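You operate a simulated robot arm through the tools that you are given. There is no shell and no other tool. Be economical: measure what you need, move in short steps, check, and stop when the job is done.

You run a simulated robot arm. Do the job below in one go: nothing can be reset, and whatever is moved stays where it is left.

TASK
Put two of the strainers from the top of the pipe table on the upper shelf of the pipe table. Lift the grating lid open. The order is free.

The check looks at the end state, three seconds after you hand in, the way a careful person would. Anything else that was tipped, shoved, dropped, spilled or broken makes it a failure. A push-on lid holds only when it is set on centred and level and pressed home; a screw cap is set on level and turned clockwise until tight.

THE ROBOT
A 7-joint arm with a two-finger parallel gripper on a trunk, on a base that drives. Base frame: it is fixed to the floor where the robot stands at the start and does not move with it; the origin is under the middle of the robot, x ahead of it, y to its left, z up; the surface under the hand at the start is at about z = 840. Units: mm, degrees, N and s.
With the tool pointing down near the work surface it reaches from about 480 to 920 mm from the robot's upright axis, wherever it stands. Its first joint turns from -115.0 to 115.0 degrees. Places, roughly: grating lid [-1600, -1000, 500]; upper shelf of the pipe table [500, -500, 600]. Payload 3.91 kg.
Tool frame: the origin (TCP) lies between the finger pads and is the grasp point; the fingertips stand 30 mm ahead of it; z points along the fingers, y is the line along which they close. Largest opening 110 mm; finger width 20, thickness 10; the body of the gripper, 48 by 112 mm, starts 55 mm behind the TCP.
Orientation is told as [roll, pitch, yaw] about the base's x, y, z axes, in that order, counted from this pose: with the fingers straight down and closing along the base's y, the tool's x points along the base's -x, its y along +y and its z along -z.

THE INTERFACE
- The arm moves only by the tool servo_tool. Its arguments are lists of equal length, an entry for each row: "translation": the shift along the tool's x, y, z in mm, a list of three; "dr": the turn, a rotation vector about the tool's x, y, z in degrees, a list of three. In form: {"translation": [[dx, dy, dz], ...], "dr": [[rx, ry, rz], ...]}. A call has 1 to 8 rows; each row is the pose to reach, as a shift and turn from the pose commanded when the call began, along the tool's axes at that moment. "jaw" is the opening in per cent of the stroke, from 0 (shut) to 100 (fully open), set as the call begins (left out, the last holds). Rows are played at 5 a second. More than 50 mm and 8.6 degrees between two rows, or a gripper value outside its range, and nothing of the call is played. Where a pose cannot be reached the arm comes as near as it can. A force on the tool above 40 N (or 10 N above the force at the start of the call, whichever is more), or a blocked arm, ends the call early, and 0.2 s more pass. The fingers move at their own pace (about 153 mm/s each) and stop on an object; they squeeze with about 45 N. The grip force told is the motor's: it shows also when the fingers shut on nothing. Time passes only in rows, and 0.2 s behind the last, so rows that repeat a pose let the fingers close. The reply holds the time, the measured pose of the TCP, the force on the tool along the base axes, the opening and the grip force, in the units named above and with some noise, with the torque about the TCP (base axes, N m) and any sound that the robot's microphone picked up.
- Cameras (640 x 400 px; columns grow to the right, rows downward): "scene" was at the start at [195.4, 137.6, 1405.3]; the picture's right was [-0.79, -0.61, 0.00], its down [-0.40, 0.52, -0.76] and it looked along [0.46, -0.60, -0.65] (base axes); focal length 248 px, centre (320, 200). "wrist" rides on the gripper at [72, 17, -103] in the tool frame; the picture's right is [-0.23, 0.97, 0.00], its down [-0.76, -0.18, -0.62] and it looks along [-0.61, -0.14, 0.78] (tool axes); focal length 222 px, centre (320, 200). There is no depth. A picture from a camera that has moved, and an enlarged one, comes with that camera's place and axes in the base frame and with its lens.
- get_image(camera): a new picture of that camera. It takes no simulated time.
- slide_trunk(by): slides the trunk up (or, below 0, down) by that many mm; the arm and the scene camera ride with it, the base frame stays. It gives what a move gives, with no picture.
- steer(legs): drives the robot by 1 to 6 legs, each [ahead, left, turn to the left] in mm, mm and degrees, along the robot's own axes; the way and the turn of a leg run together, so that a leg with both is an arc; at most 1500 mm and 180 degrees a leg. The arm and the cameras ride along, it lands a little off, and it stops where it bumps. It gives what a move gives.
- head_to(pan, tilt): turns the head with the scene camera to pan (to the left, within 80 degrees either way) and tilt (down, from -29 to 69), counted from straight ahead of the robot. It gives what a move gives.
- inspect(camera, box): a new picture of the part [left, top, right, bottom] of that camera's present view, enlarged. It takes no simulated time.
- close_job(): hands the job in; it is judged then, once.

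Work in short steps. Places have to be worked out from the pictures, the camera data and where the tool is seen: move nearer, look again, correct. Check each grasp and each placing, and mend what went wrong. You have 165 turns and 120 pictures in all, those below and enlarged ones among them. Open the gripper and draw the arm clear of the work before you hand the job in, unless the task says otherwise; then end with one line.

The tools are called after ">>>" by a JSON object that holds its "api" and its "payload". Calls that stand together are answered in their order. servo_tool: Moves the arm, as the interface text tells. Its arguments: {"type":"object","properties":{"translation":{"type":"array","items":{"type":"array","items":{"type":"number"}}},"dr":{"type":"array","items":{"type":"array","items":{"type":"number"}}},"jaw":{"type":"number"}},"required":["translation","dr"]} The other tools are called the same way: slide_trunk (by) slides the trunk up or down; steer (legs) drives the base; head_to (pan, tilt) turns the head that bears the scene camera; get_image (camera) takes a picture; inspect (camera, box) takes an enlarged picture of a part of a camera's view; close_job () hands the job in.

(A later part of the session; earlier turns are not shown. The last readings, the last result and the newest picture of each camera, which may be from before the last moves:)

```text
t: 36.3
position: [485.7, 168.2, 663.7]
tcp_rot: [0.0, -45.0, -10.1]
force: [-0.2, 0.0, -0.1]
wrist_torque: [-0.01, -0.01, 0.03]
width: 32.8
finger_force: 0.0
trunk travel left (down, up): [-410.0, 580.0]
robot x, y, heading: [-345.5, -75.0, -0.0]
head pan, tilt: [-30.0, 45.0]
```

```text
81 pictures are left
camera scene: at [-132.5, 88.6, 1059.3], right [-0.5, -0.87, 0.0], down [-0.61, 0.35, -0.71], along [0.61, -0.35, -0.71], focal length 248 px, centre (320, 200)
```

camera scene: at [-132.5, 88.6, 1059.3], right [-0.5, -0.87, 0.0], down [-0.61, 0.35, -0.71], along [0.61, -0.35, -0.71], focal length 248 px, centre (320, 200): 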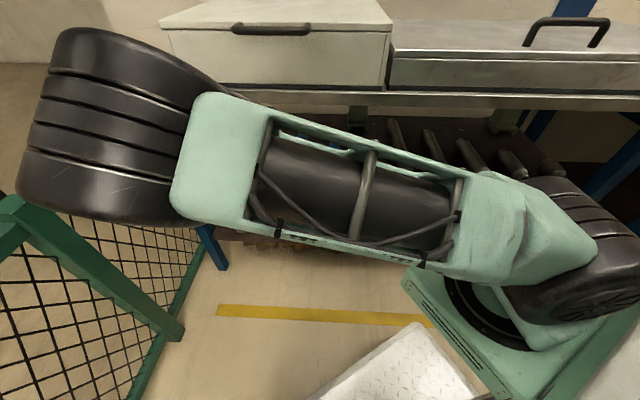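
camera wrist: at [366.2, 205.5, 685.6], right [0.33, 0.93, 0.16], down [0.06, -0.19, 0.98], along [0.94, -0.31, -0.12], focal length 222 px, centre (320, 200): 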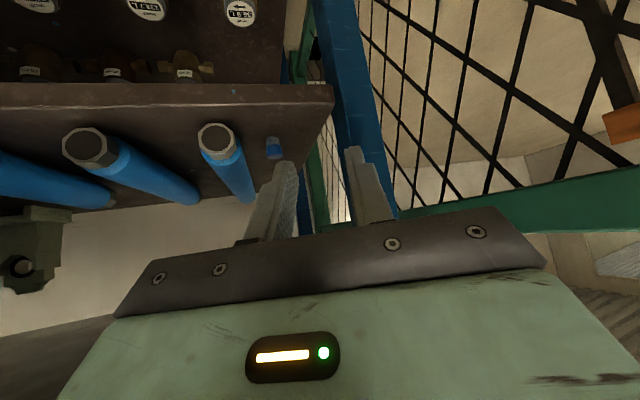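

First strainer stands on the shelf between pipe and end. Now I raise the trunk back and drive in to fetch the second strainer, which I place at about (793,16).

>>> {"api": "slide_trunk", "payload": {"by": 350}}

>>> {"api": "steer", "payload": {"legs": [[271, -32, 0]]}}

>>> {"api": "get_image", "payload": {"camera": "wrist"}}

>>> {"api": "get_image", "payload": {"camera": "scene"}}

```text
t: 39.7
position: [485.1, 168.6, 1013.7]
tcp_rot: [0.0, -45.0, -9.9]
force: [0.4, 0.3, 0.4]
wrist_torque: [0.01, 0.02, -0.01]
width: 33.1
finger_force: 0.1
trunk travel left (down, up): [-760.0, 230.0]
robot x, y, heading: [-348.3, -78.0, -0.2]
head pan, tilt: [-30.0, 45.0]
```

```text
t: 41.6
position: [753.0, 136.3, 1011.9]
tcp_rot: [-0.1, -44.9, -10.0]
force: [-0.7, -0.1, -0.1]
wrist_torque: [0.0, 0.0, 0.03]
width: 33.0
finger_force: 0.0
trunk travel left (down, up): [-760.0, 230.0]
robot x, y, heading: [-80.8, -105.9, -0.1]
head pan, tilt: [-30.0, 45.0]
```

```text
80 pictures are left
camera wrist: at [632.3, 173.7, 1035.3], right [0.33, 0.93, 0.16], down [0.07, -0.19, 0.98], along [0.94, -0.31, -0.12], focal length 222 px, centre (320, 200)
```

wrist: 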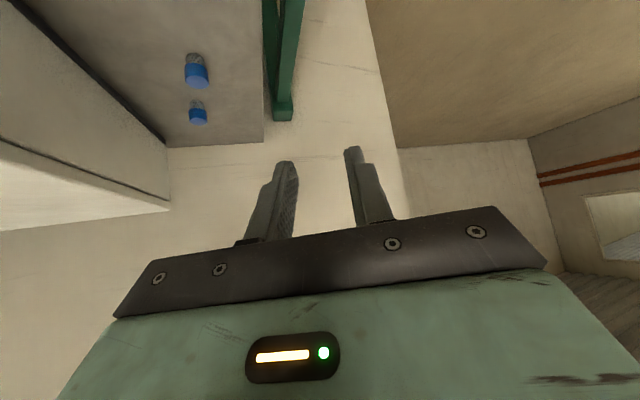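

```text
79 pictures are left
camera scene: at [133.7, 56.6, 1409.4], right [-0.5, -0.87, 0.0], down [-0.61, 0.35, -0.71], along [0.61, -0.35, -0.71], focal length 248 px, centre (320, 200)
```

scene: 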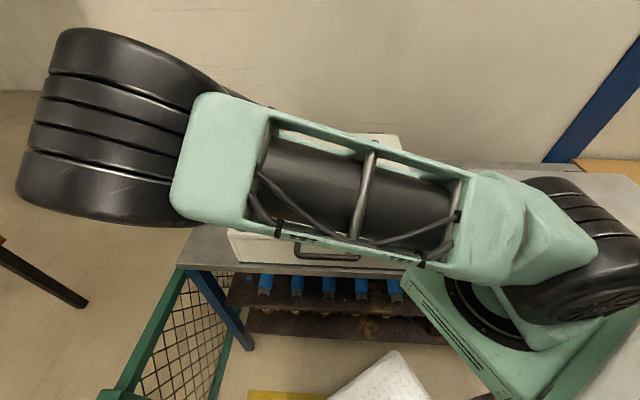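

S2 confirmed at about (793,13). I turn the hand back to heading -35° (clear of the box) and go to a pre-grasp point 90 mm short.

>>> {"api": "servo_tool", "payload": {"translation": [[11.4, -16.3, 9], [22.8, -32.7, 18], [34.1, -49, 27], [45.5, -65.4, 36], [56.9, -81.7, 45]], "dr": [[3.5, 0, 3.5], [7.1, 0, 7.1], [10.6, 0, 10.6], [14.1, 0, 14.1], [17.7, 0, 17.7]], "jaw": 60}}

>>> {"api": "get_image", "payload": {"camera": "wrist"}}

```text
t: 42.8
position: [729.9, 58.4, 941.2]
tcp_rot: [0.0, -45.0, -35.1]
force: [0.5, -0.4, 0.5]
wrist_torque: [-0.03, 0.02, -0.01]
width: 66.2
finger_force: 0.1
trunk travel left (down, up): [-760.0, 230.0]
robot x, y, heading: [-80.1, -109.7, 0.0]
head pan, tilt: [-30.0, 45.0]
```

```text
78 pictures are left
camera wrist: at [636.2, 143.2, 962.4], right [0.69, 0.7, 0.16], down [-0.02, -0.2, 0.98], along [0.72, -0.68, -0.12], focal length 222 px, centre (320, 200)
```

wrist: 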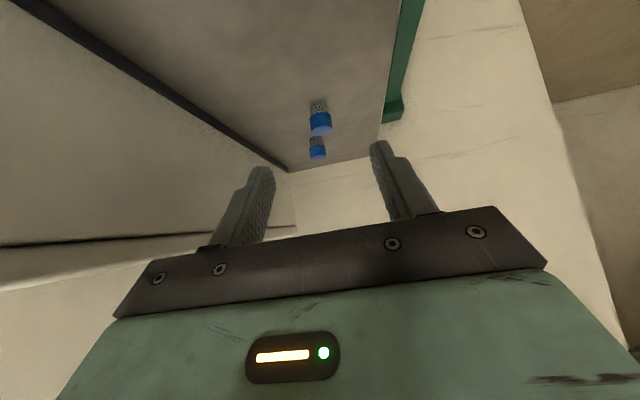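

Aligned. I advance 90 mm along the tool axis and check.

>>> {"api": "servo_tool", "payload": {"translation": [[0, 0, 22], [0, 0, 44], [0, 0, 66], [0, 0, 89]], "dr": [[0, 0, 0], [0, 0, 0], [0, 0, 0], [0, 0, 0]]}}

>>> {"api": "inspect", "payload": {"camera": "wrist", "box": [200, 60, 440, 210]}}

```text
t: 43.8
position: [780.6, 19.9, 879.2]
tcp_rot: [-0.1, -45.1, -35.1]
force: [-0.1, 0.4, 1.0]
wrist_torque: [0.0, 0.02, -0.01]
width: 66.1
finger_force: 0.0
trunk travel left (down, up): [-760.0, 230.0]
robot x, y, heading: [-80.6, -104.2, -0.1]
head pan, tilt: [-30.0, 45.0]
```

```text
2.67 times, centred on (320, 135) of wrist
camera zoom: at [687.9, 105.4, 900.6], right [0.69, 0.7, 0.16], down [-0.02, -0.2, 0.98], along [0.72, -0.68, -0.12], focal length 592 px, centre (320, 373)
```

zoom: 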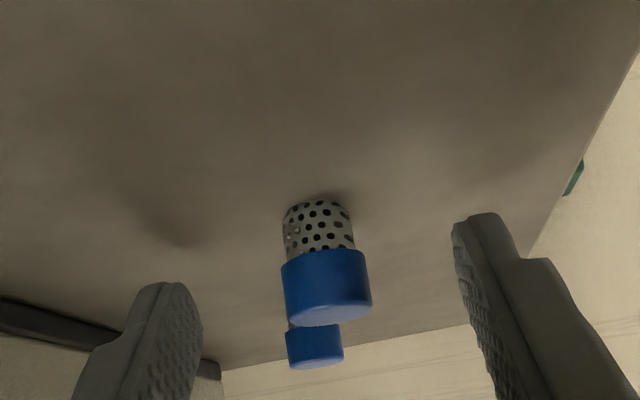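

The strainer sits as the first one did when gripped. I close.

>>> {"api": "servo_tool", "payload": {"translation": [[-2, 0, 2], [-2, 0, 2], [-2, 0, 2]], "dr": [[0, 0, 0], [0, 0, 0], [0, 0, 0]], "jaw": 0}}

>>> {"api": "servo_tool", "payload": {"translation": [[-14, 0, -14], [-28, 0, -28], [-42, 0, -42], [-57, 0, -57], [-71, 0, -71], [-92, 0, -92]], "dr": [[0, 0, 0], [0, 0, 0], [0, 0, 0], [0, 0, 0], [0, 0, 0], [0, 0, 0]]}}

>>> {"api": "get_image", "payload": {"camera": "wrist"}}

```text
t: 44.6
position: [783.6, 18.7, 878.9]
tcp_rot: [0.1, -45.0, -35.0]
force: [0.2, -0.6, -0.2]
wrist_torque: [-0.03, 0.01, 0.01]
width: 19.1
finger_force: 44.7
trunk travel left (down, up): [-760.0, 230.0]
robot x, y, heading: [-80.0, -110.3, -0.1]
head pan, tilt: [-30.0, 45.0]
```

```text
t: 46.0
position: [781.6, 17.7, 1009.0]
tcp_rot: [-0.1, -45.0, -35.0]
force: [1.0, 1.6, -0.7]
wrist_torque: [-0.03, -0.01, -0.01]
width: 19.2
finger_force: 45.3
trunk travel left (down, up): [-760.0, 230.0]
robot x, y, heading: [-82.7, -107.2, -0.2]
head pan, tilt: [-30.0, 45.0]
```

```text
76 pictures are left
camera wrist: at [689.4, 104.2, 1030.6], right [0.69, 0.71, 0.16], down [-0.02, -0.2, 0.98], along [0.72, -0.68, -0.12], focal length 222 px, centre (320, 200)
```

wrist: 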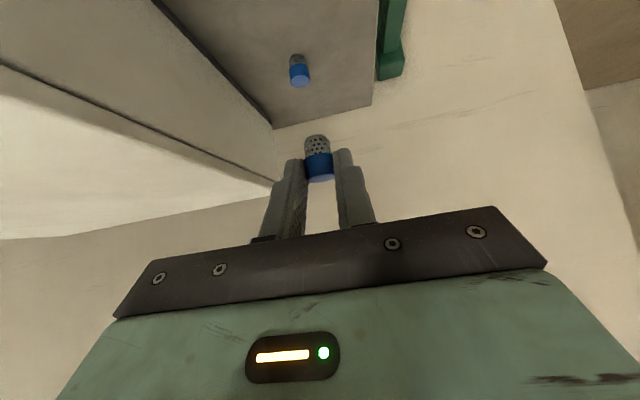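

Second strainer held and S1 undisturbed. I retrace the earlier path: back to the high waypoint over the rail with heading -10°, then drive back.

>>> {"api": "servo_tool", "payload": {"translation": [[12.5, 16, -13.3], [25, 32, -26.6], [37.5, 48, -39.9], [50, 64, -53.2], [62.5, 80, -66.5]], "dr": [[-3.5, 0, -3.5], [-7.1, 0, -7.1], [-10.6, 0, -10.6], [-14.1, 0, -14.1], [-17.7, 0, -17.7]]}}

>>> {"api": "steer", "payload": {"legs": [[-267, 32, 0]]}}

>>> {"api": "get_image", "payload": {"camera": "wrist"}}

```text
t: 47.2
position: [754.4, 137.7, 1010.3]
tcp_rot: [0.2, -45.0, -10.0]
force: [0.0, -0.2, -0.8]
wrist_torque: [-0.01, 0.0, -0.04]
width: 19.3
finger_force: 44.9
trunk travel left (down, up): [-760.0, 230.0]
robot x, y, heading: [-85.4, -104.3, -0.0]
head pan, tilt: [-30.0, 45.0]
```

```text
t: 49.1
position: [483.4, 168.6, 1010.3]
tcp_rot: [0.0, -45.0, -10.2]
force: [-0.2, -0.2, 0.2]
wrist_torque: [0.02, 0.01, -0.02]
width: 19.1
finger_force: 45.0
trunk travel left (down, up): [-760.0, 230.0]
robot x, y, heading: [-349.4, -77.8, -0.3]
head pan, tilt: [-30.0, 45.0]
```

```text
75 pictures are left
camera wrist: at [364.2, 207.0, 1032.2], right [0.33, 0.93, 0.16], down [0.07, -0.19, 0.98], along [0.94, -0.31, -0.12], focal length 222 px, centre (320, 200)
```

wrist: 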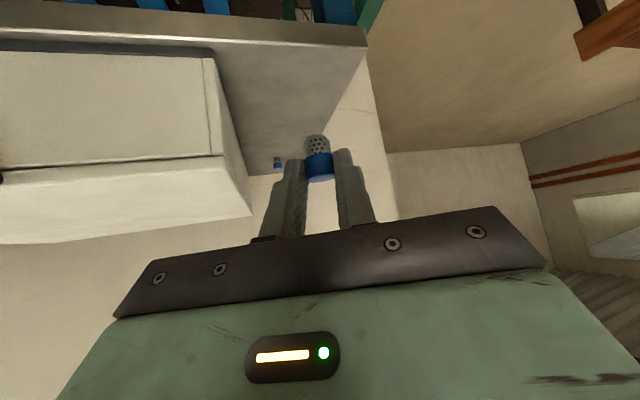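

Clear. Trunk down 350 mm to shelf height.

>>> {"api": "slide_trunk", "payload": {"by": -350}}

>>> {"api": "servo_tool", "payload": {"translation": [[-16, -10, 16], [-32, -20, 32], [-48, -29, 48], [-64, -39, 64], [-80, -50, 80]], "dr": [[0, 0, 0], [0, 0, 0], [0, 0, 0], [0, 0, 0], [0, 0, 0]]}}

>>> {"api": "inspect", "payload": {"camera": "wrist", "box": [160, 40, 432, 210]}}

```text
t: 52.5
position: [484.2, 168.7, 660.9]
tcp_rot: [0.0, -45.0, -10.1]
force: [0.8, -0.2, 0.4]
wrist_torque: [0.01, 0.02, 0.02]
width: 19.4
finger_force: 44.7
trunk travel left (down, up): [-410.0, 580.0]
robot x, y, heading: [-352.8, -76.5, -0.3]
head pan, tilt: [-30.0, 45.0]
```

```text
t: 53.7
position: [588.5, 99.9, 661.3]
tcp_rot: [0.0, -45.0, -10.1]
force: [0.4, 0.8, -0.7]
wrist_torque: [-0.01, 0.0, -0.01]
width: 19.5
finger_force: 44.8
trunk travel left (down, up): [-410.0, 580.0]
robot x, y, heading: [-350.0, -75.7, -0.1]
head pan, tilt: [-30.0, 45.0]
```

```text
2.35 times, centred on (296, 125) of wrist
camera zoom: at [467.7, 138.0, 682.5], right [0.33, 0.93, 0.16], down [0.07, -0.19, 0.98], along [0.94, -0.31, -0.12], focal length 523 px, centre (376, 376)
```

zoom: 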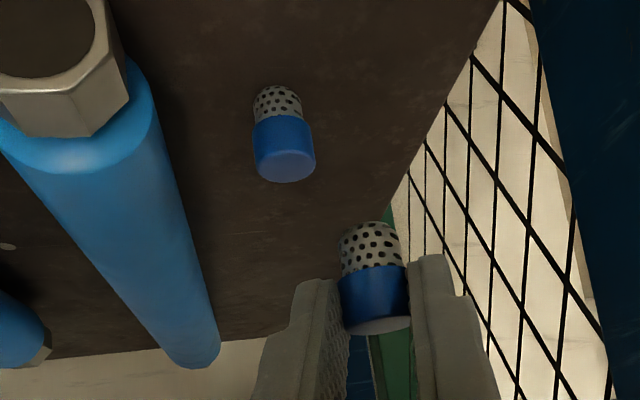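

First strainer upright at ≈(635,62); second will land ≈50 mm in front with adequate finger clearance. I lower, then feel for contact.

>>> {"api": "servo_tool", "payload": {"translation": [[12, 0, 12], [24, 0, 24], [36, 0, 36], [46, 0, 46]], "dr": [[0, 0, 0], [0, 0, 0], [0, 0, 0], [0, 0, 0]]}}

>>> {"api": "servo_tool", "payload": {"translation": [[1.4, 0, 1.4], [2.8, 0, 2.8], [4.2, 0, 4.2], [5.6, 0, 5.6], [7, 0, 7]], "dr": [[0, 0, 0], [0, 0, 0], [0, 0, 0], [0, 0, 0], [0, 0, 0]]}}

```text
t: 54.7
position: [587.8, 101.4, 595.5]
tcp_rot: [0.0, -45.0, -10.2]
force: [-0.3, 0.7, -0.4]
wrist_torque: [0.0, 0.04, 0.01]
width: 19.4
finger_force: 45.1
trunk travel left (down, up): [-410.0, 580.0]
robot x, y, heading: [-352.3, -74.1, -0.1]
head pan, tilt: [-30.0, 45.0]
```

```text
t: 55.9
position: [588.7, 100.2, 588.3]
tcp_rot: [0.3, -45.2, -10.1]
force: [-4.4, -1.2, 12.7]
wrist_torque: [-0.11, -0.1, -0.02]
width: 19.3
finger_force: 44.9
trunk travel left (down, up): [-410.0, 580.0]
robot x, y, heading: [-349.4, -72.6, -0.3]
head pan, tilt: [-30.0, 45.0]
```

Contact at z≈588. I relax slightly, open the jaw a little, and check.

>>> {"api": "servo_tool", "payload": {"translation": [[-1, 0, -1], [-1.4, 0, -1.4]], "dr": [[0, 0, 0], [0, 0, 0]]}}

>>> {"api": "servo_tool", "payload": {"translation": [[0, 0, 0], [0, 0, 0]], "dr": [[0, 0, 0], [0, 0, 0]], "jaw": 30}}

>>> {"api": "servo_tool", "payload": {"translation": [[0, 0, -15], [0, 0, -35], [0, 0, -60], [10, 15, -85], [20, 30, -110], [30, 40, -130]], "dr": [[0, 0, 0], [0, 0, 0], [0, 0, 0], [0, 0, 0], [0, 0, 0], [0, 0, 0]]}}

>>> {"api": "inspect", "payload": {"camera": "wrist", "box": [120, 40, 440, 240]}}

```text
t: 56.5
position: [588.4, 99.8, 586.8]
tcp_rot: [0.2, -45.1, -10.1]
force: [1.3, 1.1, 10.6]
wrist_torque: [0.01, -0.28, 0.0]
width: 19.3
finger_force: 44.5
trunk travel left (down, up): [-410.0, 580.0]
robot x, y, heading: [-352.2, -75.4, -0.3]
head pan, tilt: [-30.0, 45.0]
```

```text
t: 57.1
position: [587.9, 99.7, 586.5]
tcp_rot: [0.0, -44.9, -10.1]
force: [0.5, -0.1, -0.4]
wrist_torque: [0.02, -0.02, 0.0]
width: 33.1
finger_force: 0.0
trunk travel left (down, up): [-410.0, 580.0]
robot x, y, heading: [-353.2, -74.5, -0.4]
head pan, tilt: [-30.0, 45.0]
```

```text
t: 58.5
position: [482.2, 158.4, 657.6]
tcp_rot: [0.1, -45.0, -10.2]
force: [1.0, 0.9, 0.0]
wrist_torque: [-0.01, -0.01, 0.04]
width: 32.8
finger_force: 0.0
trunk travel left (down, up): [-410.0, 580.0]
robot x, y, heading: [-352.3, -76.9, -0.5]
head pan, tilt: [-30.0, 45.0]
```

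```text
2.00 times, centred on (280, 140) of wrist
camera zoom: at [361.7, 196.7, 680.5], right [0.33, 0.93, 0.16], down [0.06, -0.19, 0.98], along [0.94, -0.31, -0.12], focal length 444 px, centre (400, 320)
```

zoom: 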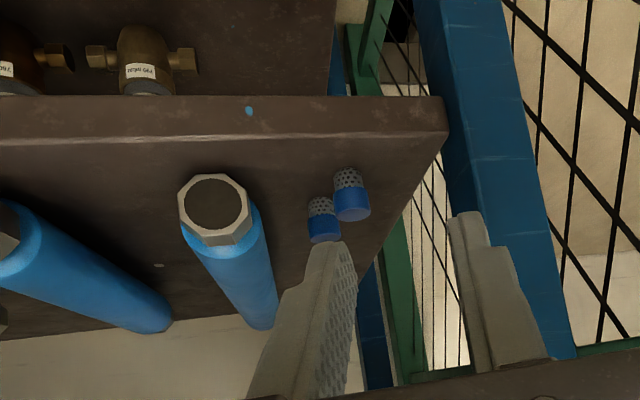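

Both strainers stand on the upper shelf. Now the grating lid: I raise the trunk, and look around to the right/back before driving.

>>> {"api": "slide_trunk", "payload": {"by": 450}}

>>> {"api": "head_to", "payload": {"pan": -80, "tilt": 30}}

>>> {"api": "get_image", "payload": {"camera": "scene"}}

>>> {"api": "head_to", "payload": {"pan": 80, "tilt": 30}}

>>> {"api": "get_image", "payload": {"camera": "scene"}}

```text
refused: 450 is not a number from -400 to 400
```

```text
t: 59.7
position: [482.7, 160.0, 658.5]
tcp_rot: [0.1, -45.0, -10.1]
force: [0.2, 0.1, 0.0]
wrist_torque: [-0.02, -0.01, -0.02]
width: 32.9
finger_force: 0.0
trunk travel left (down, up): [-410.0, 580.0]
robot x, y, heading: [-350.3, -74.0, -0.1]
head pan, tilt: [-80.0, 30.0]
```

```text
72 pictures are left
camera scene: at [-191.0, 40.5, 1082.0], right [-0.99, -0.17, 0.0], down [-0.09, 0.49, -0.87], along [0.15, -0.85, -0.5], focal length 248 px, centre (320, 200)
```

scene: 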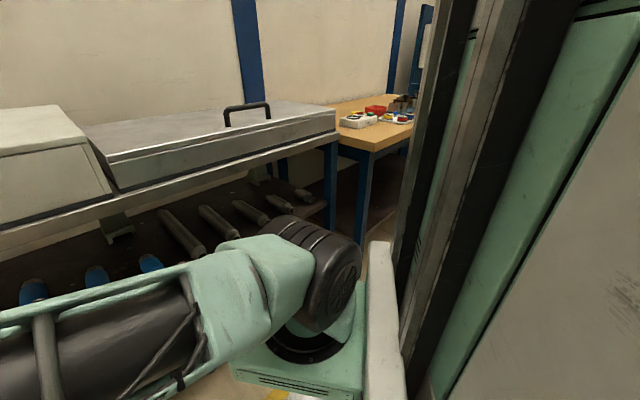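

```text
t: 62.2
position: [480.8, 160.0, 657.7]
tcp_rot: [0.1, -45.0, -10.1]
force: [0.3, -0.3, -0.9]
wrist_torque: [-0.01, 0.01, -0.01]
width: 32.7
finger_force: 0.0
trunk travel left (down, up): [-410.0, 580.0]
robot x, y, heading: [-351.4, -73.9, -0.1]
head pan, tilt: [80.0, 30.0]
```

```text
71 pictures are left
camera scene: at [-190.6, 218.6, 1082.0], right [0.98, -0.18, 0.0], down [-0.09, -0.49, -0.87], along [0.15, 0.85, -0.5], focal length 248 px, centre (320, 200)
```

scene: 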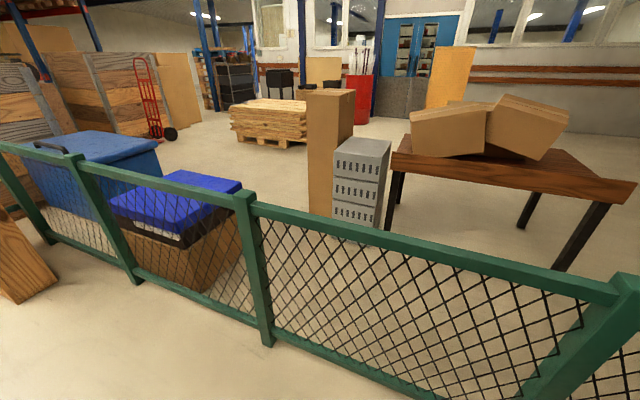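

The rear left is bounded only by the fence, and a bench stands to the right along the wall. I raise the trunk, then back 300 mm away from the table before folding the arm in.

>>> {"api": "slide_trunk", "payload": {"by": 390}}

>>> {"api": "steer", "payload": {"legs": [[-245, 172, 0]]}}

>>> {"api": "servo_tool", "payload": {"translation": [[5, -40, -5], [10, -80, -10], [15, -120, -15], [20, -160, -20], [25, -200, -25], [30, -240, -30], [35, -280, -35], [40, -320, -40]], "dr": [[0, 5, 0], [0, 10, 0], [0, 15, 0], [0, 20, 0], [0, 25, 0], [0, 30, 0], [0, 35, 0], [0, 40, 0]]}}

```text
t: 65.9
position: [481.0, 158.5, 1048.9]
tcp_rot: [-0.1, -45.0, -10.1]
force: [-0.6, 0.3, 0.1]
wrist_torque: [0.02, 0.02, -0.01]
width: 33.0
finger_force: 0.1
trunk travel left (down, up): [-800.0, 190.0]
robot x, y, heading: [-350.1, -74.7, -0.1]
head pan, tilt: [80.0, 30.0]
```

```text
t: 68.0
position: [235.1, 333.1, 1048.2]
tcp_rot: [0.0, -44.9, -10.0]
force: [-0.3, -0.1, -0.3]
wrist_torque: [-0.02, 0.01, 0.02]
width: 33.1
finger_force: 0.0
trunk travel left (down, up): [-800.0, 190.0]
robot x, y, heading: [-597.4, 100.1, -0.2]
head pan, tilt: [80.0, 30.0]
```

```text
t: 69.8
position: [123.4, 29.9, 1047.7]
tcp_rot: [-0.1, -4.9, -9.9]
force: [0.4, 0.8, -0.4]
wrist_torque: [-0.06, 0.0, -0.01]
width: 32.7
finger_force: 0.1
trunk travel left (down, up): [-800.0, 190.0]
robot x, y, heading: [-598.6, 94.8, 0.2]
head pan, tilt: [80.0, 30.0]
```

I bring the hand further in to its initial carrying spot, and turn the robot 90° right in place to view the lid's side.

>>> {"api": "servo_tool", "payload": {"translation": [[22, -35, -10], [44, -70, -20], [66, -105, -30], [88, -140, -40], [110, -175, -50]], "dr": [[0, 1, -2], [0, 2, -4], [0, 3, -6], [0, 4, -8], [0, 5, -10]]}}

>>> {"api": "steer", "payload": {"legs": [[0, 0, -90]]}}

>>> {"api": "head_to", "payload": {"pan": -50, "tilt": 30}}

>>> {"api": "get_image", "payload": {"camera": "scene"}}

>>> {"api": "head_to", "payload": {"pan": 20, "tilt": 30}}

>>> {"api": "get_image", "payload": {"camera": "scene"}}

```text
t: 71.0
position: [-16.8, -124.9, 1088.5]
tcp_rot: [-0.4, 0.1, 0.1]
force: [0.9, -0.9, -0.2]
wrist_torque: [0.01, 0.02, -0.03]
width: 33.3
finger_force: 0.1
trunk travel left (down, up): [-800.0, 190.0]
robot x, y, heading: [-595.4, 95.4, -0.3]
head pan, tilt: [80.0, 30.0]
```

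```text
t: 72.7
position: [-114.9, -307.6, 1088.2]
tcp_rot: [-0.4, 0.0, -18.5]
force: [1.0, 1.0, -0.7]
wrist_torque: [-0.03, 0.01, 0.0]
width: 32.9
finger_force: 0.0
trunk travel left (down, up): [-800.0, 190.0]
robot x, y, heading: [-594.3, 88.6, -18.9]
head pan, tilt: [80.0, 30.0]
stopped in leg 1: the robot was blocked; the commanded pose is now the measured one
```

```text
t: 74.8
position: [-116.1, -307.0, 1088.5]
tcp_rot: [-0.4, 0.1, -18.7]
force: [0.0, -0.4, -0.3]
wrist_torque: [-0.02, -0.01, 0.03]
width: 32.8
finger_force: 0.1
trunk travel left (down, up): [-800.0, 190.0]
robot x, y, heading: [-598.8, 89.5, -18.8]
head pan, tilt: [-50.0, 30.0]
```

```text
70 pictures are left
camera scene: at [-359.6, 152.7, 1472.0], right [-0.93, -0.36, 0.0], down [-0.18, 0.47, -0.87], along [0.32, -0.81, -0.5], focal length 248 px, centre (320, 200)
```

scene: 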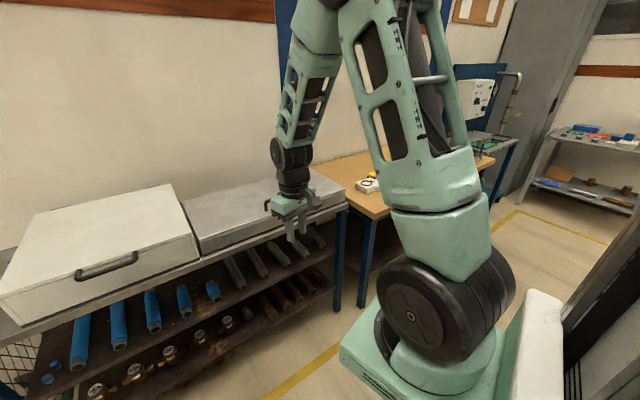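

```text
t: 76.2
position: [-115.2, -307.6, 1087.9]
tcp_rot: [-0.4, 0.1, -18.6]
force: [-0.2, -1.2, 0.4]
wrist_torque: [0.0, 0.05, -0.01]
width: 33.0
finger_force: 0.0
trunk travel left (down, up): [-800.0, 190.0]
robot x, y, heading: [-592.1, 86.4, -18.7]
head pan, tilt: [20.0, 30.0]
```

```text
69 pictures are left
camera scene: at [-302.1, 238.9, 1471.9], right [0.02, -1.0, 0.0], down [-0.5, -0.01, -0.87], along [0.87, 0.02, -0.5], focal length 248 px, centre (320, 200)
```

scene: 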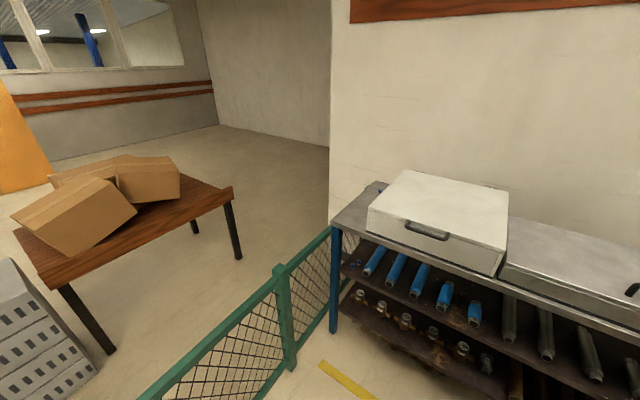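

The turn was blocked at -19°, with no force at the hand, so the base touched something behind or beside. I look to both far sides steeply down.

>>> {"api": "head_to", "payload": {"pan": 80, "tilt": 45}}

>>> {"api": "get_image", "payload": {"camera": "scene"}}

>>> {"api": "head_to", "payload": {"pan": -80, "tilt": 35}}

>>> {"api": "get_image", "payload": {"camera": "scene"}}

```text
t: 77.5
position: [-116.2, -307.0, 1089.8]
tcp_rot: [-0.3, 0.1, -18.7]
force: [0.5, 0.0, 0.8]
wrist_torque: [0.0, 0.02, 0.02]
width: 33.2
finger_force: 0.0
trunk travel left (down, up): [-800.0, 190.0]
robot x, y, heading: [-593.8, 90.0, -18.5]
head pan, tilt: [80.0, 45.0]
```

```text
68 pictures are left
camera scene: at [-353.4, 308.2, 1449.4], right [0.88, -0.48, 0.0], down [-0.34, -0.62, -0.71], along [0.34, 0.62, -0.71], focal length 248 px, centre (320, 200)
```

scene: 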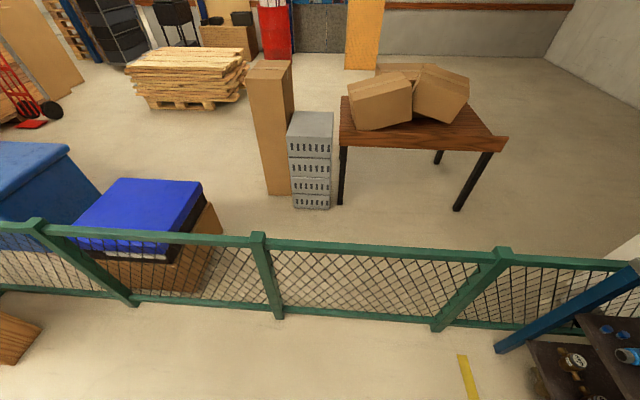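

```text
t: 80.0
position: [-114.4, -307.1, 1089.3]
tcp_rot: [-0.4, 0.1, -18.6]
force: [-0.6, -0.2, -0.5]
wrist_torque: [0.0, 0.02, 0.01]
width: 33.1
finger_force: 0.1
trunk travel left (down, up): [-800.0, 190.0]
robot x, y, heading: [-592.2, 87.5, -18.8]
head pan, tilt: [-80.0, 35.0]
```

```text
67 pictures are left
camera scene: at [-405.8, 149.9, 1464.2], right [-0.99, 0.15, 0.0], down [0.09, 0.57, -0.82], along [-0.12, -0.81, -0.57], focal length 248 px, centre (320, 200)
```

scene: 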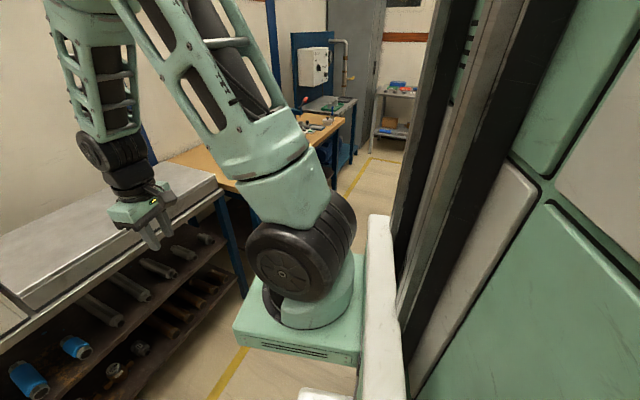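

The view suggests something lies behind the robot away from the tables; its rear swings that way. I move 200 mm toward the tables and turn right there in a smaller step.

>>> {"api": "steer", "payload": {"legs": [[191, -56, 0], [0, 0, -60]]}}

>>> {"api": "get_image", "payload": {"camera": "scene"}}

```text
t: 84.2
position: [-535.3, -638.4, 1088.9]
tcp_rot: [-0.3, -0.1, -78.5]
force: [-0.7, -0.5, 0.1]
wrist_torque: [-0.05, -0.01, 0.0]
width: 33.2
finger_force: 0.0
trunk travel left (down, up): [-800.0, 190.0]
robot x, y, heading: [-432.2, -24.8, -78.7]
head pan, tilt: [-80.0, 35.0]
```

```text
66 pictures are left
camera scene: at [-283.5, -156.1, 1464.2], right [-0.36, 0.93, 0.0], down [0.53, 0.21, -0.82], along [-0.76, -0.3, -0.57], focal length 248 px, centre (320, 200)
```

scene: 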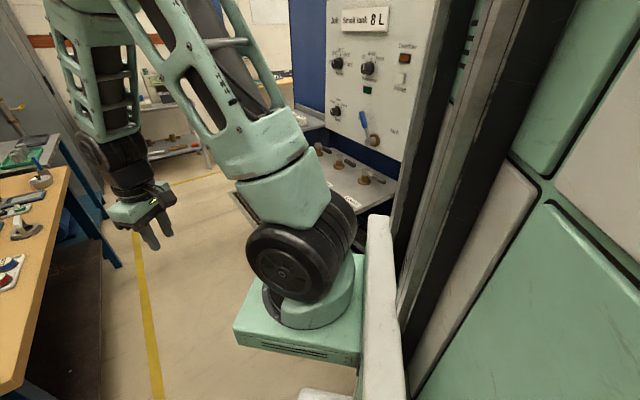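

Turned to -79°. A machine with a control panel stands on the far side of the aisle; I look toward the lid's bearing.

>>> {"api": "head_to", "payload": {"pan": -45, "tilt": 30}}

>>> {"api": "get_image", "payload": {"camera": "scene"}}

>>> {"api": "head_to", "payload": {"pan": 0, "tilt": 35}}

>>> {"api": "get_image", "payload": {"camera": "scene"}}

```text
t: 85.2
position: [-535.7, -637.6, 1088.9]
tcp_rot: [-0.4, -0.1, -78.5]
force: [0.9, -0.3, 1.0]
wrist_torque: [0.03, 0.01, 0.02]
width: 32.8
finger_force: 0.0
trunk travel left (down, up): [-800.0, 190.0]
robot x, y, heading: [-431.7, -25.0, -78.4]
head pan, tilt: [-45.0, 30.0]
```

```text
65 pictures are left
camera scene: at [-251.6, -199.3, 1472.0], right [-0.83, 0.55, 0.0], down [0.28, 0.42, -0.87], along [-0.48, -0.72, -0.5], focal length 248 px, centre (320, 200)
```

scene: 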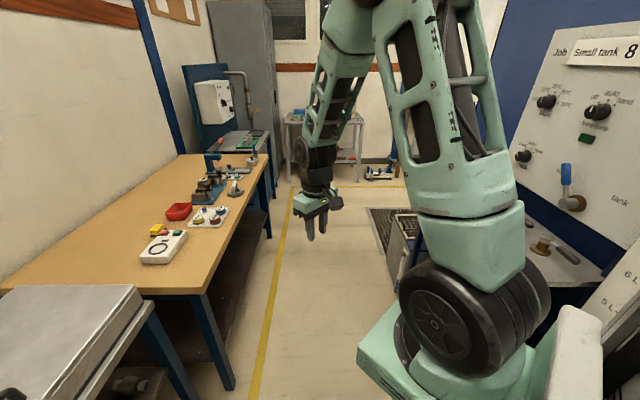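

```text
t: 86.4
position: [-535.8, -637.8, 1089.0]
tcp_rot: [-0.3, -0.1, -78.4]
force: [-0.4, -0.8, 0.1]
wrist_torque: [-0.04, 0.05, 0.0]
width: 33.1
finger_force: 0.1
trunk travel left (down, up): [-800.0, 190.0]
robot x, y, heading: [-432.6, -25.6, -78.6]
head pan, tilt: [0.0, 35.0]
```

```text
64 pictures are left
camera scene: at [-184.2, -210.4, 1464.2], right [-0.98, -0.2, 0.0], down [-0.11, 0.56, -0.82], along [0.16, -0.8, -0.57], focal length 248 px, centre (320, 200)
```

scene: 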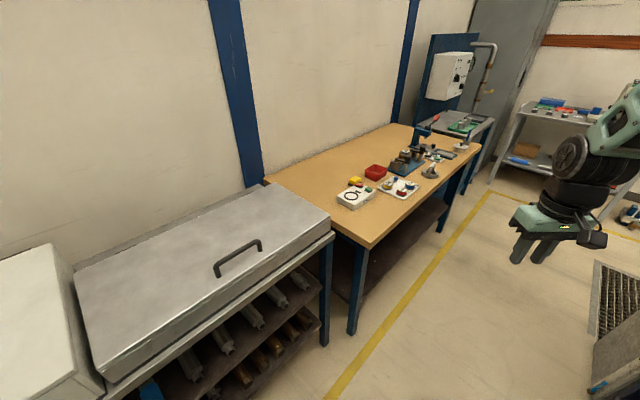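

A crate/trough with grating shows at the right edge; I zoom on it.

>>> {"api": "head_to", "payload": {"pan": -28, "tilt": 35}}

>>> {"api": "get_image", "payload": {"camera": "scene"}}

>>> {"api": "inspect", "payload": {"camera": "scene", "box": [400, 100, 640, 280]}}

```text
t: 87.3
position: [-535.6, -636.6, 1089.4]
tcp_rot: [-0.4, 0.0, -78.5]
force: [0.3, 0.6, -0.3]
wrist_torque: [-0.02, 0.0, -0.01]
width: 33.1
finger_force: 0.0
trunk travel left (down, up): [-800.0, 190.0]
robot x, y, heading: [-431.5, -23.4, -78.4]
head pan, tilt: [-28.0, 35.0]
```

```text
63 pictures are left
camera scene: at [-226.6, -208.5, 1464.2], right [-0.96, 0.29, 0.0], down [0.16, 0.55, -0.82], along [-0.23, -0.79, -0.57], focal length 248 px, centre (320, 200)
```

scene: 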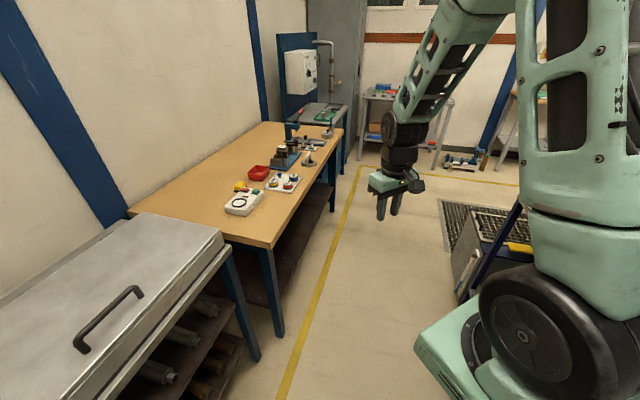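

```text
2.22 times, centred on (520, 190) of scene
camera zoom: at [-226.6, -208.5, 1464.2], right [-0.96, 0.29, 0.0], down [0.16, 0.55, -0.82], along [-0.23, -0.79, -0.57], focal length 551 px, centre (-124, 222)
```

zoom: 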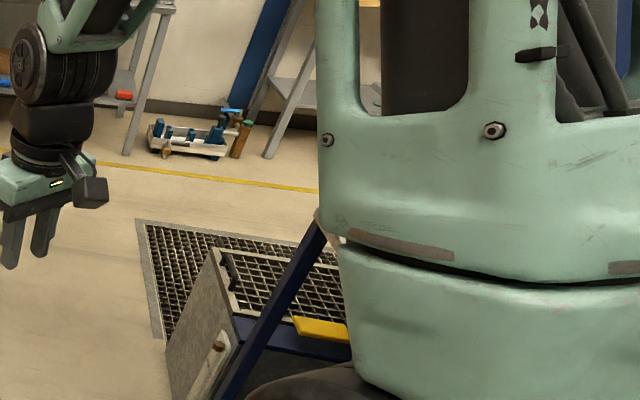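

The grating lid is on a box beyond the machine on the right side of the aisle. I turn to face along the aisle (-125°), advance 400 mm, and look again.

>>> {"api": "steer", "payload": {"legs": [[0, 0, -46], [400, 0, 0]]}}

>>> {"api": "head_to", "payload": {"pan": -10, "tilt": 40}}

>>> {"api": "get_image", "payload": {"camera": "scene"}}

>>> {"api": "get_image", "payload": {"camera": "wrist"}}

```text
t: 91.8
position: [-1161.8, -703.5, 1087.9]
tcp_rot: [-0.3, -0.1, -124.0]
force: [0.3, 0.5, 0.2]
wrist_torque: [0.02, 0.01, 0.0]
width: 33.1
finger_force: 0.0
trunk travel left (down, up): [-800.0, 190.0]
robot x, y, heading: [-651.3, -348.0, -123.9]
head pan, tilt: [-28.0, 35.0]
```

```text
t: 92.6
position: [-1161.2, -704.7, 1089.9]
tcp_rot: [-0.3, 0.0, -124.0]
force: [-0.2, 0.0, -0.3]
wrist_torque: [0.0, 0.0, 0.02]
width: 32.9
finger_force: 0.0
trunk travel left (down, up): [-800.0, 190.0]
robot x, y, heading: [-648.4, -345.2, -124.2]
head pan, tilt: [-10.0, 40.0]
```

```text
61 pictures are left
camera scene: at [-618.9, -642.2, 1456.7], right [-0.72, 0.7, 0.0], down [0.45, 0.46, -0.77], along [-0.53, -0.55, -0.64], focal length 248 px, centre (320, 200)
```

scene: 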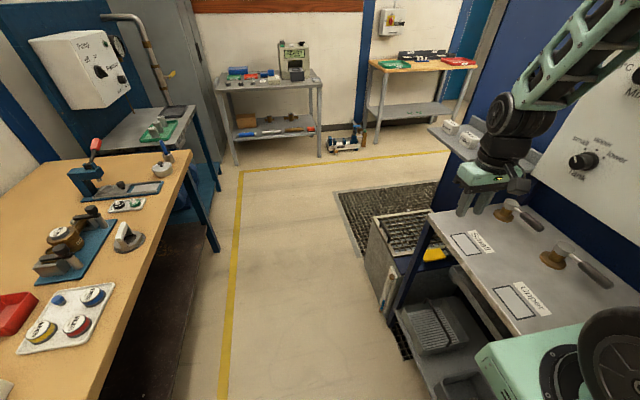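

```text
60 pictures are left
camera wrist: at [-1106.6, -654.4, 1192.0], right [0.68, -0.73, -0.01], down [-0.57, -0.53, 0.62], along [-0.46, -0.42, -0.78], focal length 222 px, centre (320, 200)
```

wrist: 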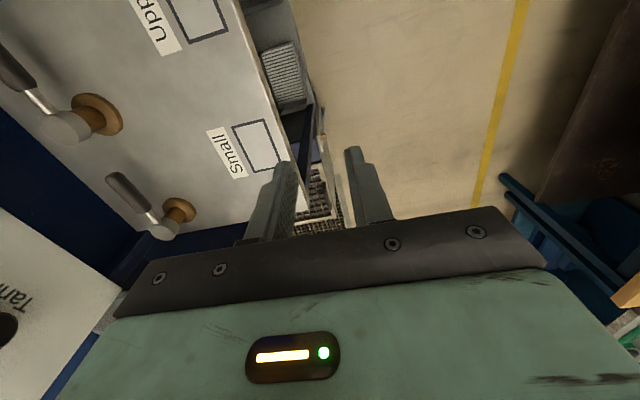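

Now the grating box is visible just beyond the machine's bench. I enlarge it.

>>> {"api": "inspect", "payload": {"camera": "scene", "box": [320, 170, 480, 270]}}

>>> {"api": "inspect", "payload": {"camera": "scene", "box": [340, 220, 540, 400]}}

```text
4.00 times, centred on (400, 220) of scene
camera zoom: at [-618.9, -642.2, 1456.7], right [-0.72, 0.7, 0.0], down [0.45, 0.46, -0.77], along [-0.53, -0.55, -0.64], focal length 992 px, centre (0, 120)
```

zoom: 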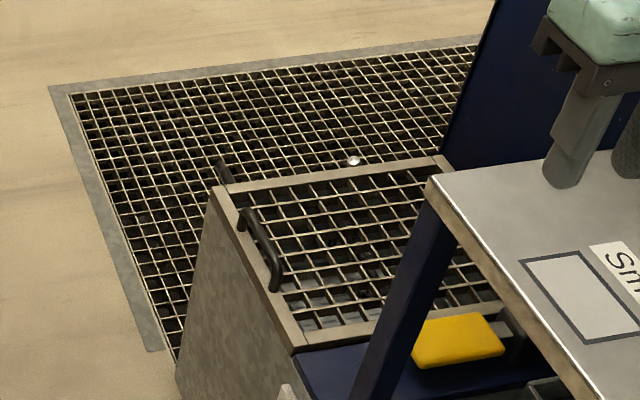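

```text
2.22 times, centred on (440, 310) of scene
camera zoom: at [-618.9, -642.2, 1456.7], right [-0.72, 0.7, 0.0], down [0.45, 0.46, -0.77], along [-0.53, -0.55, -0.64], focal length 551 px, centre (53, -44)
```

zoom: 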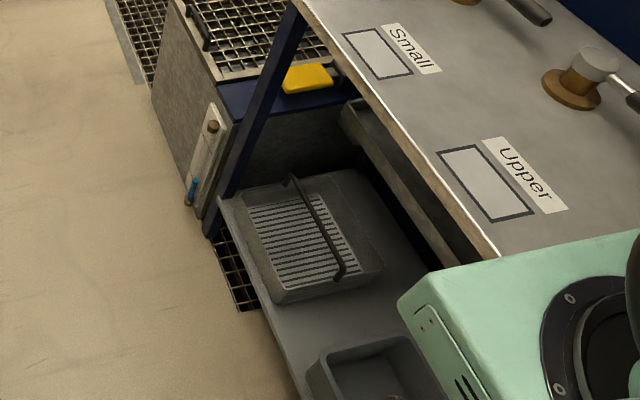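

The lid is a hinged grating on a box: front edge toward the aisle with a black handle bar at ≈(-1450,-1030), hinge at the back. I shift 120 mm away from the machine bench and advance 250 mm.

>>> {"api": "steer", "payload": {"legs": [[0, 120, 0], [250, 0, 0]]}}

>>> {"api": "head_to", "payload": {"pan": -22, "tilt": 45}}

>>> {"api": "get_image", "payload": {"camera": "scene"}}

>>> {"api": "get_image", "payload": {"camera": "wrist"}}

```text
t: 95.3
position: [-1205.2, -975.9, 1088.8]
tcp_rot: [-0.4, 0.1, -124.4]
force: [-0.7, -0.2, -0.4]
wrist_torque: [-0.03, 0.01, 0.03]
width: 33.0
finger_force: 0.1
trunk travel left (down, up): [-800.0, 190.0]
robot x, y, heading: [-692.5, -623.4, -124.6]
head pan, tilt: [-10.0, 40.0]
```

```text
t: 96.0
position: [-1204.6, -975.8, 1088.6]
tcp_rot: [-0.4, 0.1, -124.5]
force: [0.5, 0.1, 0.3]
wrist_torque: [0.01, -0.02, -0.05]
width: 33.1
finger_force: 0.0
trunk travel left (down, up): [-800.0, 190.0]
robot x, y, heading: [-689.5, -624.0, -124.8]
head pan, tilt: [-22.0, 45.0]
```

```text
57 pictures are left
camera scene: at [-670.6, -902.1, 1449.4], right [-0.55, 0.83, 0.0], down [0.59, 0.39, -0.71], along [-0.59, -0.39, -0.71], focal length 248 px, centre (320, 200)
```

scene: 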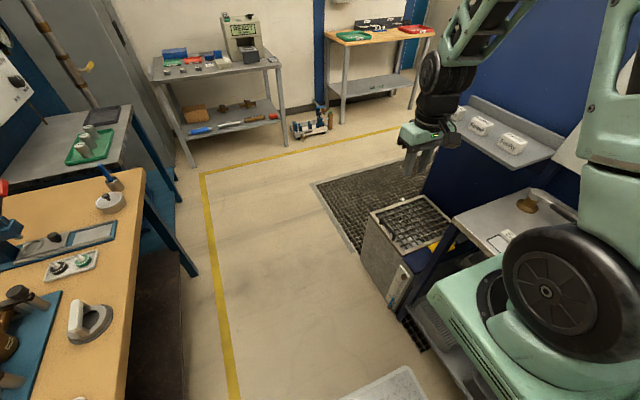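

```text
56 pictures are left
camera wrist: at [-1150.2, -926.2, 1192.0], right [0.67, -0.74, -0.01], down [-0.57, -0.53, 0.62], along [-0.46, -0.42, -0.78], focal length 222 px, centre (320, 200)
```

wrist: 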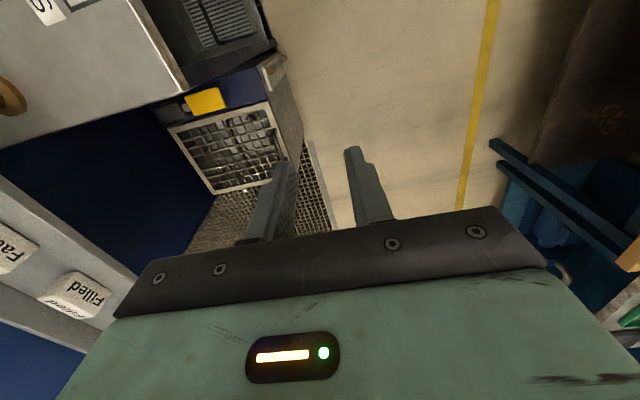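

I zoom both cameras on the lid to triangulate the handle and the lid corners.

>>> {"api": "inspect", "payload": {"camera": "scene", "box": [350, 180, 470, 260]}}

>>> {"api": "inspect", "payload": {"camera": "wrist", "box": [150, 70, 310, 200]}}

```text
5.00 times, centred on (410, 220) of scene
camera zoom: at [-670.6, -902.1, 1449.4], right [-0.55, 0.83, 0.0], down [0.59, 0.39, -0.71], along [-0.59, -0.39, -0.71], focal length 1240 px, centre (-130, 100)
```

zoom: 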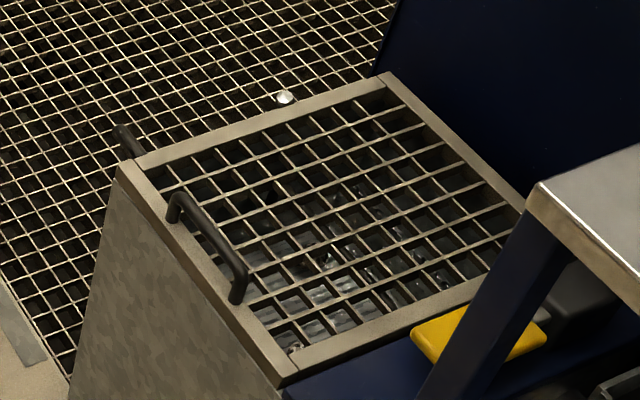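

```text
3.08 times, centred on (230, 135) of wrist
camera zoom: at [-1150.2, -926.2, 1192.0], right [0.67, -0.74, -0.01], down [-0.57, -0.53, 0.62], along [-0.46, -0.42, -0.78], focal length 684 px, centre (597, 400)
```

zoom: 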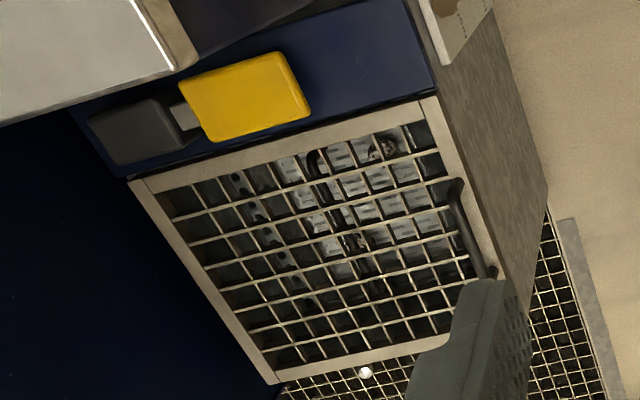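

Lid surface is at z≈428; handle bar centre ≈(-1516,-1056,~467), running along the aisle, and the hand's present yaw already closes across it. I advance 130 mm (and 50 mm away from the machine), so the handle gets within comfortable reach.

>>> {"api": "steer", "payload": {"legs": [[0, 50, 0], [130, 0, 0]]}}

>>> {"api": "get_image", "payload": {"camera": "scene"}}

```text
t: 97.8
position: [-1238.0, -1111.6, 1088.8]
tcp_rot: [-0.4, 0.0, -124.5]
force: [0.3, 0.2, 0.3]
wrist_torque: [0.01, -0.03, -0.01]
width: 32.9
finger_force: 0.0
trunk travel left (down, up): [-800.0, 190.0]
robot x, y, heading: [-723.5, -758.6, -124.5]
head pan, tilt: [-22.0, 45.0]
```

```text
53 pictures are left
camera scene: at [-703.6, -1038.1, 1449.4], right [-0.55, 0.83, 0.0], down [0.59, 0.39, -0.71], along [-0.59, -0.39, -0.71], focal length 248 px, centre (320, 200)
```

scene: 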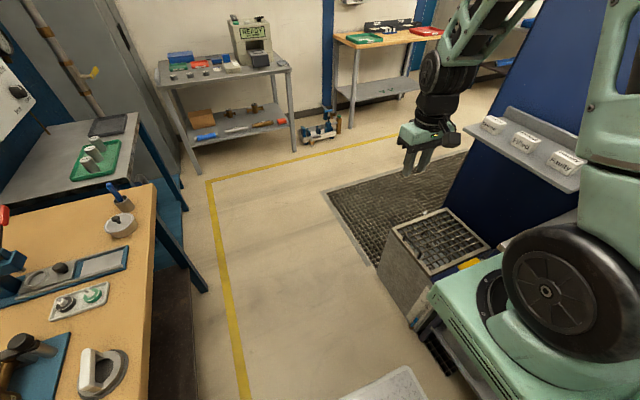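

Behind the lid is a navy panel with a small label shelf to stay clear of. I move the hand over the handle, descending to about z 840.

>>> {"api": "servo_tool", "payload": {"translation": [[-14, -33, 31], [-28, -65, 62], [-41, -98, 93], [-55, -131, 124], [-69, -163, 155], [-83, -196, 186], [-97, -228, 217], [-110, -261, 248]], "dr": [[0, 0, 0], [0, 0, 0], [0, 0, 0], [0, 0, 0], [0, 0, 0], [0, 0, 0], [0, 0, 0], [0, 0, 0]], "jaw": 60}}

>>> {"api": "get_image", "payload": {"camera": "wrist"}}

>>> {"api": "get_image", "payload": {"camera": "scene"}}

```text
t: 99.7
position: [-1517.5, -1053.8, 840.8]
tcp_rot: [-0.4, 0.1, -124.5]
force: [0.1, -0.1, -0.1]
wrist_torque: [0.03, 0.04, 0.02]
width: 65.6
finger_force: 0.1
trunk travel left (down, up): [-800.0, 190.0]
robot x, y, heading: [-724.8, -760.3, -124.9]
head pan, tilt: [-22.0, 45.0]
```

```text
52 pictures are left
camera wrist: at [-1463.2, -1004.8, 944.7], right [0.67, -0.74, -0.01], down [-0.57, -0.53, 0.62], along [-0.46, -0.42, -0.78], focal length 222 px, centre (320, 200)
```

wrist: 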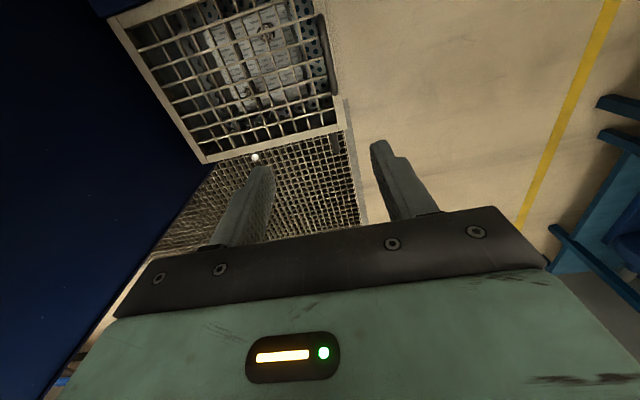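

```text
51 pictures are left
camera scene: at [-703.1, -1038.2, 1449.4], right [-0.55, 0.83, 0.0], down [0.59, 0.39, -0.71], along [-0.59, -0.39, -0.71], focal length 248 px, centre (320, 200)
```

scene: 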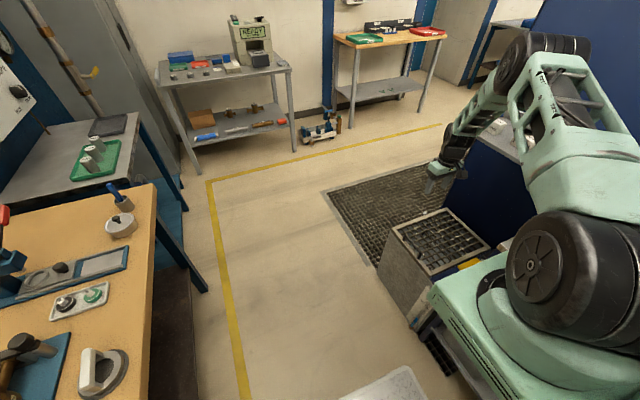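

I zoom the wrist view on the lid and handle.

>>> {"api": "inspect", "payload": {"camera": "wrist", "box": [180, 0, 380, 170]}}

>>> {"api": "inspect", "payload": {"camera": "scene", "box": [380, 20, 640, 280]}}

```text
2.35 times, centred on (280, 85) of wrist
camera zoom: at [-1463.2, -1004.8, 944.7], right [0.67, -0.74, -0.01], down [-0.57, -0.53, 0.62], along [-0.46, -0.42, -0.78], focal length 523 px, centre (414, 471)
```

zoom: 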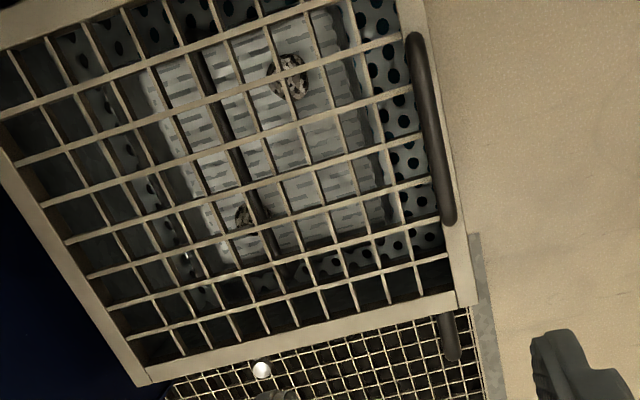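

```text
1.54 times, centred on (510, 150) of scene
camera zoom: at [-703.1, -1038.2, 1449.4], right [-0.55, 0.83, 0.0], down [0.59, 0.39, -0.71], along [-0.59, -0.39, -0.71], focal length 381 px, centre (28, 277)
```

zoom: 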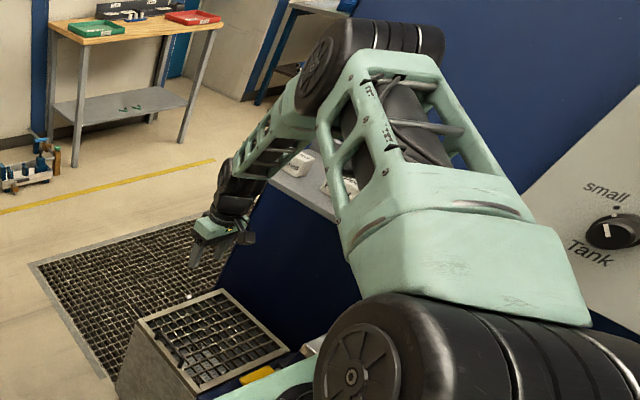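

Rays agree on the bar: centre ≈(-1496,-1050), z≈483, length ≈120 mm. I correct by 15 mm each way and descend to z≈650.

>>> {"api": "servo_tool", "payload": {"translation": [[4, 4, 40], [8, 8, 80], [12, 12, 120], [15, 15, 160], [15, 15, 190]], "dr": [[0, 0, 0], [0, 0, 0], [0, 0, 0], [0, 0, 0], [0, 0, 0]]}}

>>> {"api": "get_image", "payload": {"camera": "wrist"}}

>>> {"api": "inspect", "payload": {"camera": "scene", "box": [380, 20, 640, 280]}}

```text
t: 100.8
position: [-1496.9, -1049.2, 650.8]
tcp_rot: [-0.4, 0.1, -124.5]
force: [0.5, 0.6, 0.1]
wrist_torque: [-0.02, 0.03, -0.02]
width: 65.9
finger_force: 0.0
trunk travel left (down, up): [-800.0, 190.0]
robot x, y, heading: [-726.8, -758.7, -124.7]
head pan, tilt: [-22.0, 45.0]
```

```text
48 pictures are left
camera wrist: at [-1442.7, -998.5, 754.4], right [0.67, -0.74, -0.01], down [-0.57, -0.53, 0.62], along [-0.47, -0.42, -0.78], focal length 222 px, centre (320, 200)
```

wrist: 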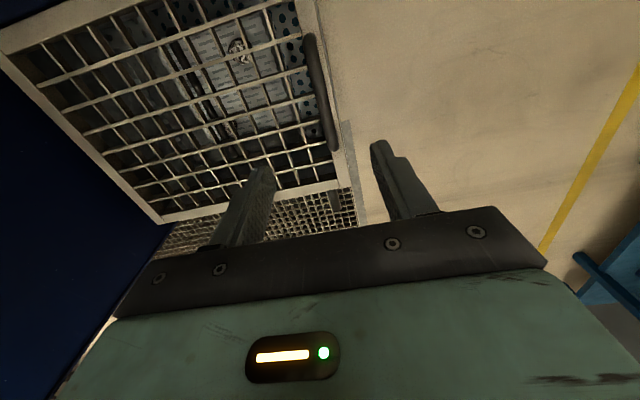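

```text
1.54 times, centred on (510, 150) of scene
camera zoom: at [-703.6, -1038.1, 1449.5], right [-0.55, 0.83, 0.0], down [0.59, 0.39, -0.71], along [-0.59, -0.39, -0.71], focal length 381 px, centre (28, 277)
```

zoom: 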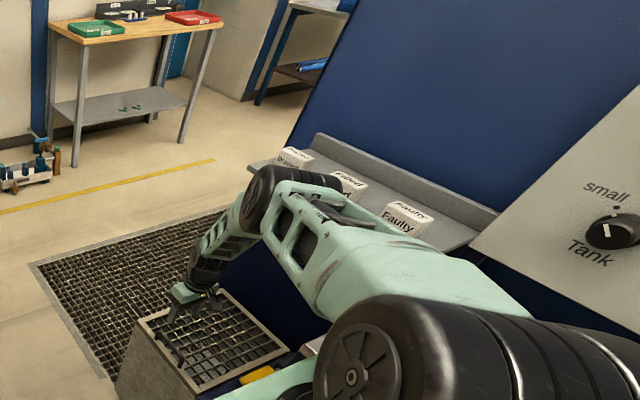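

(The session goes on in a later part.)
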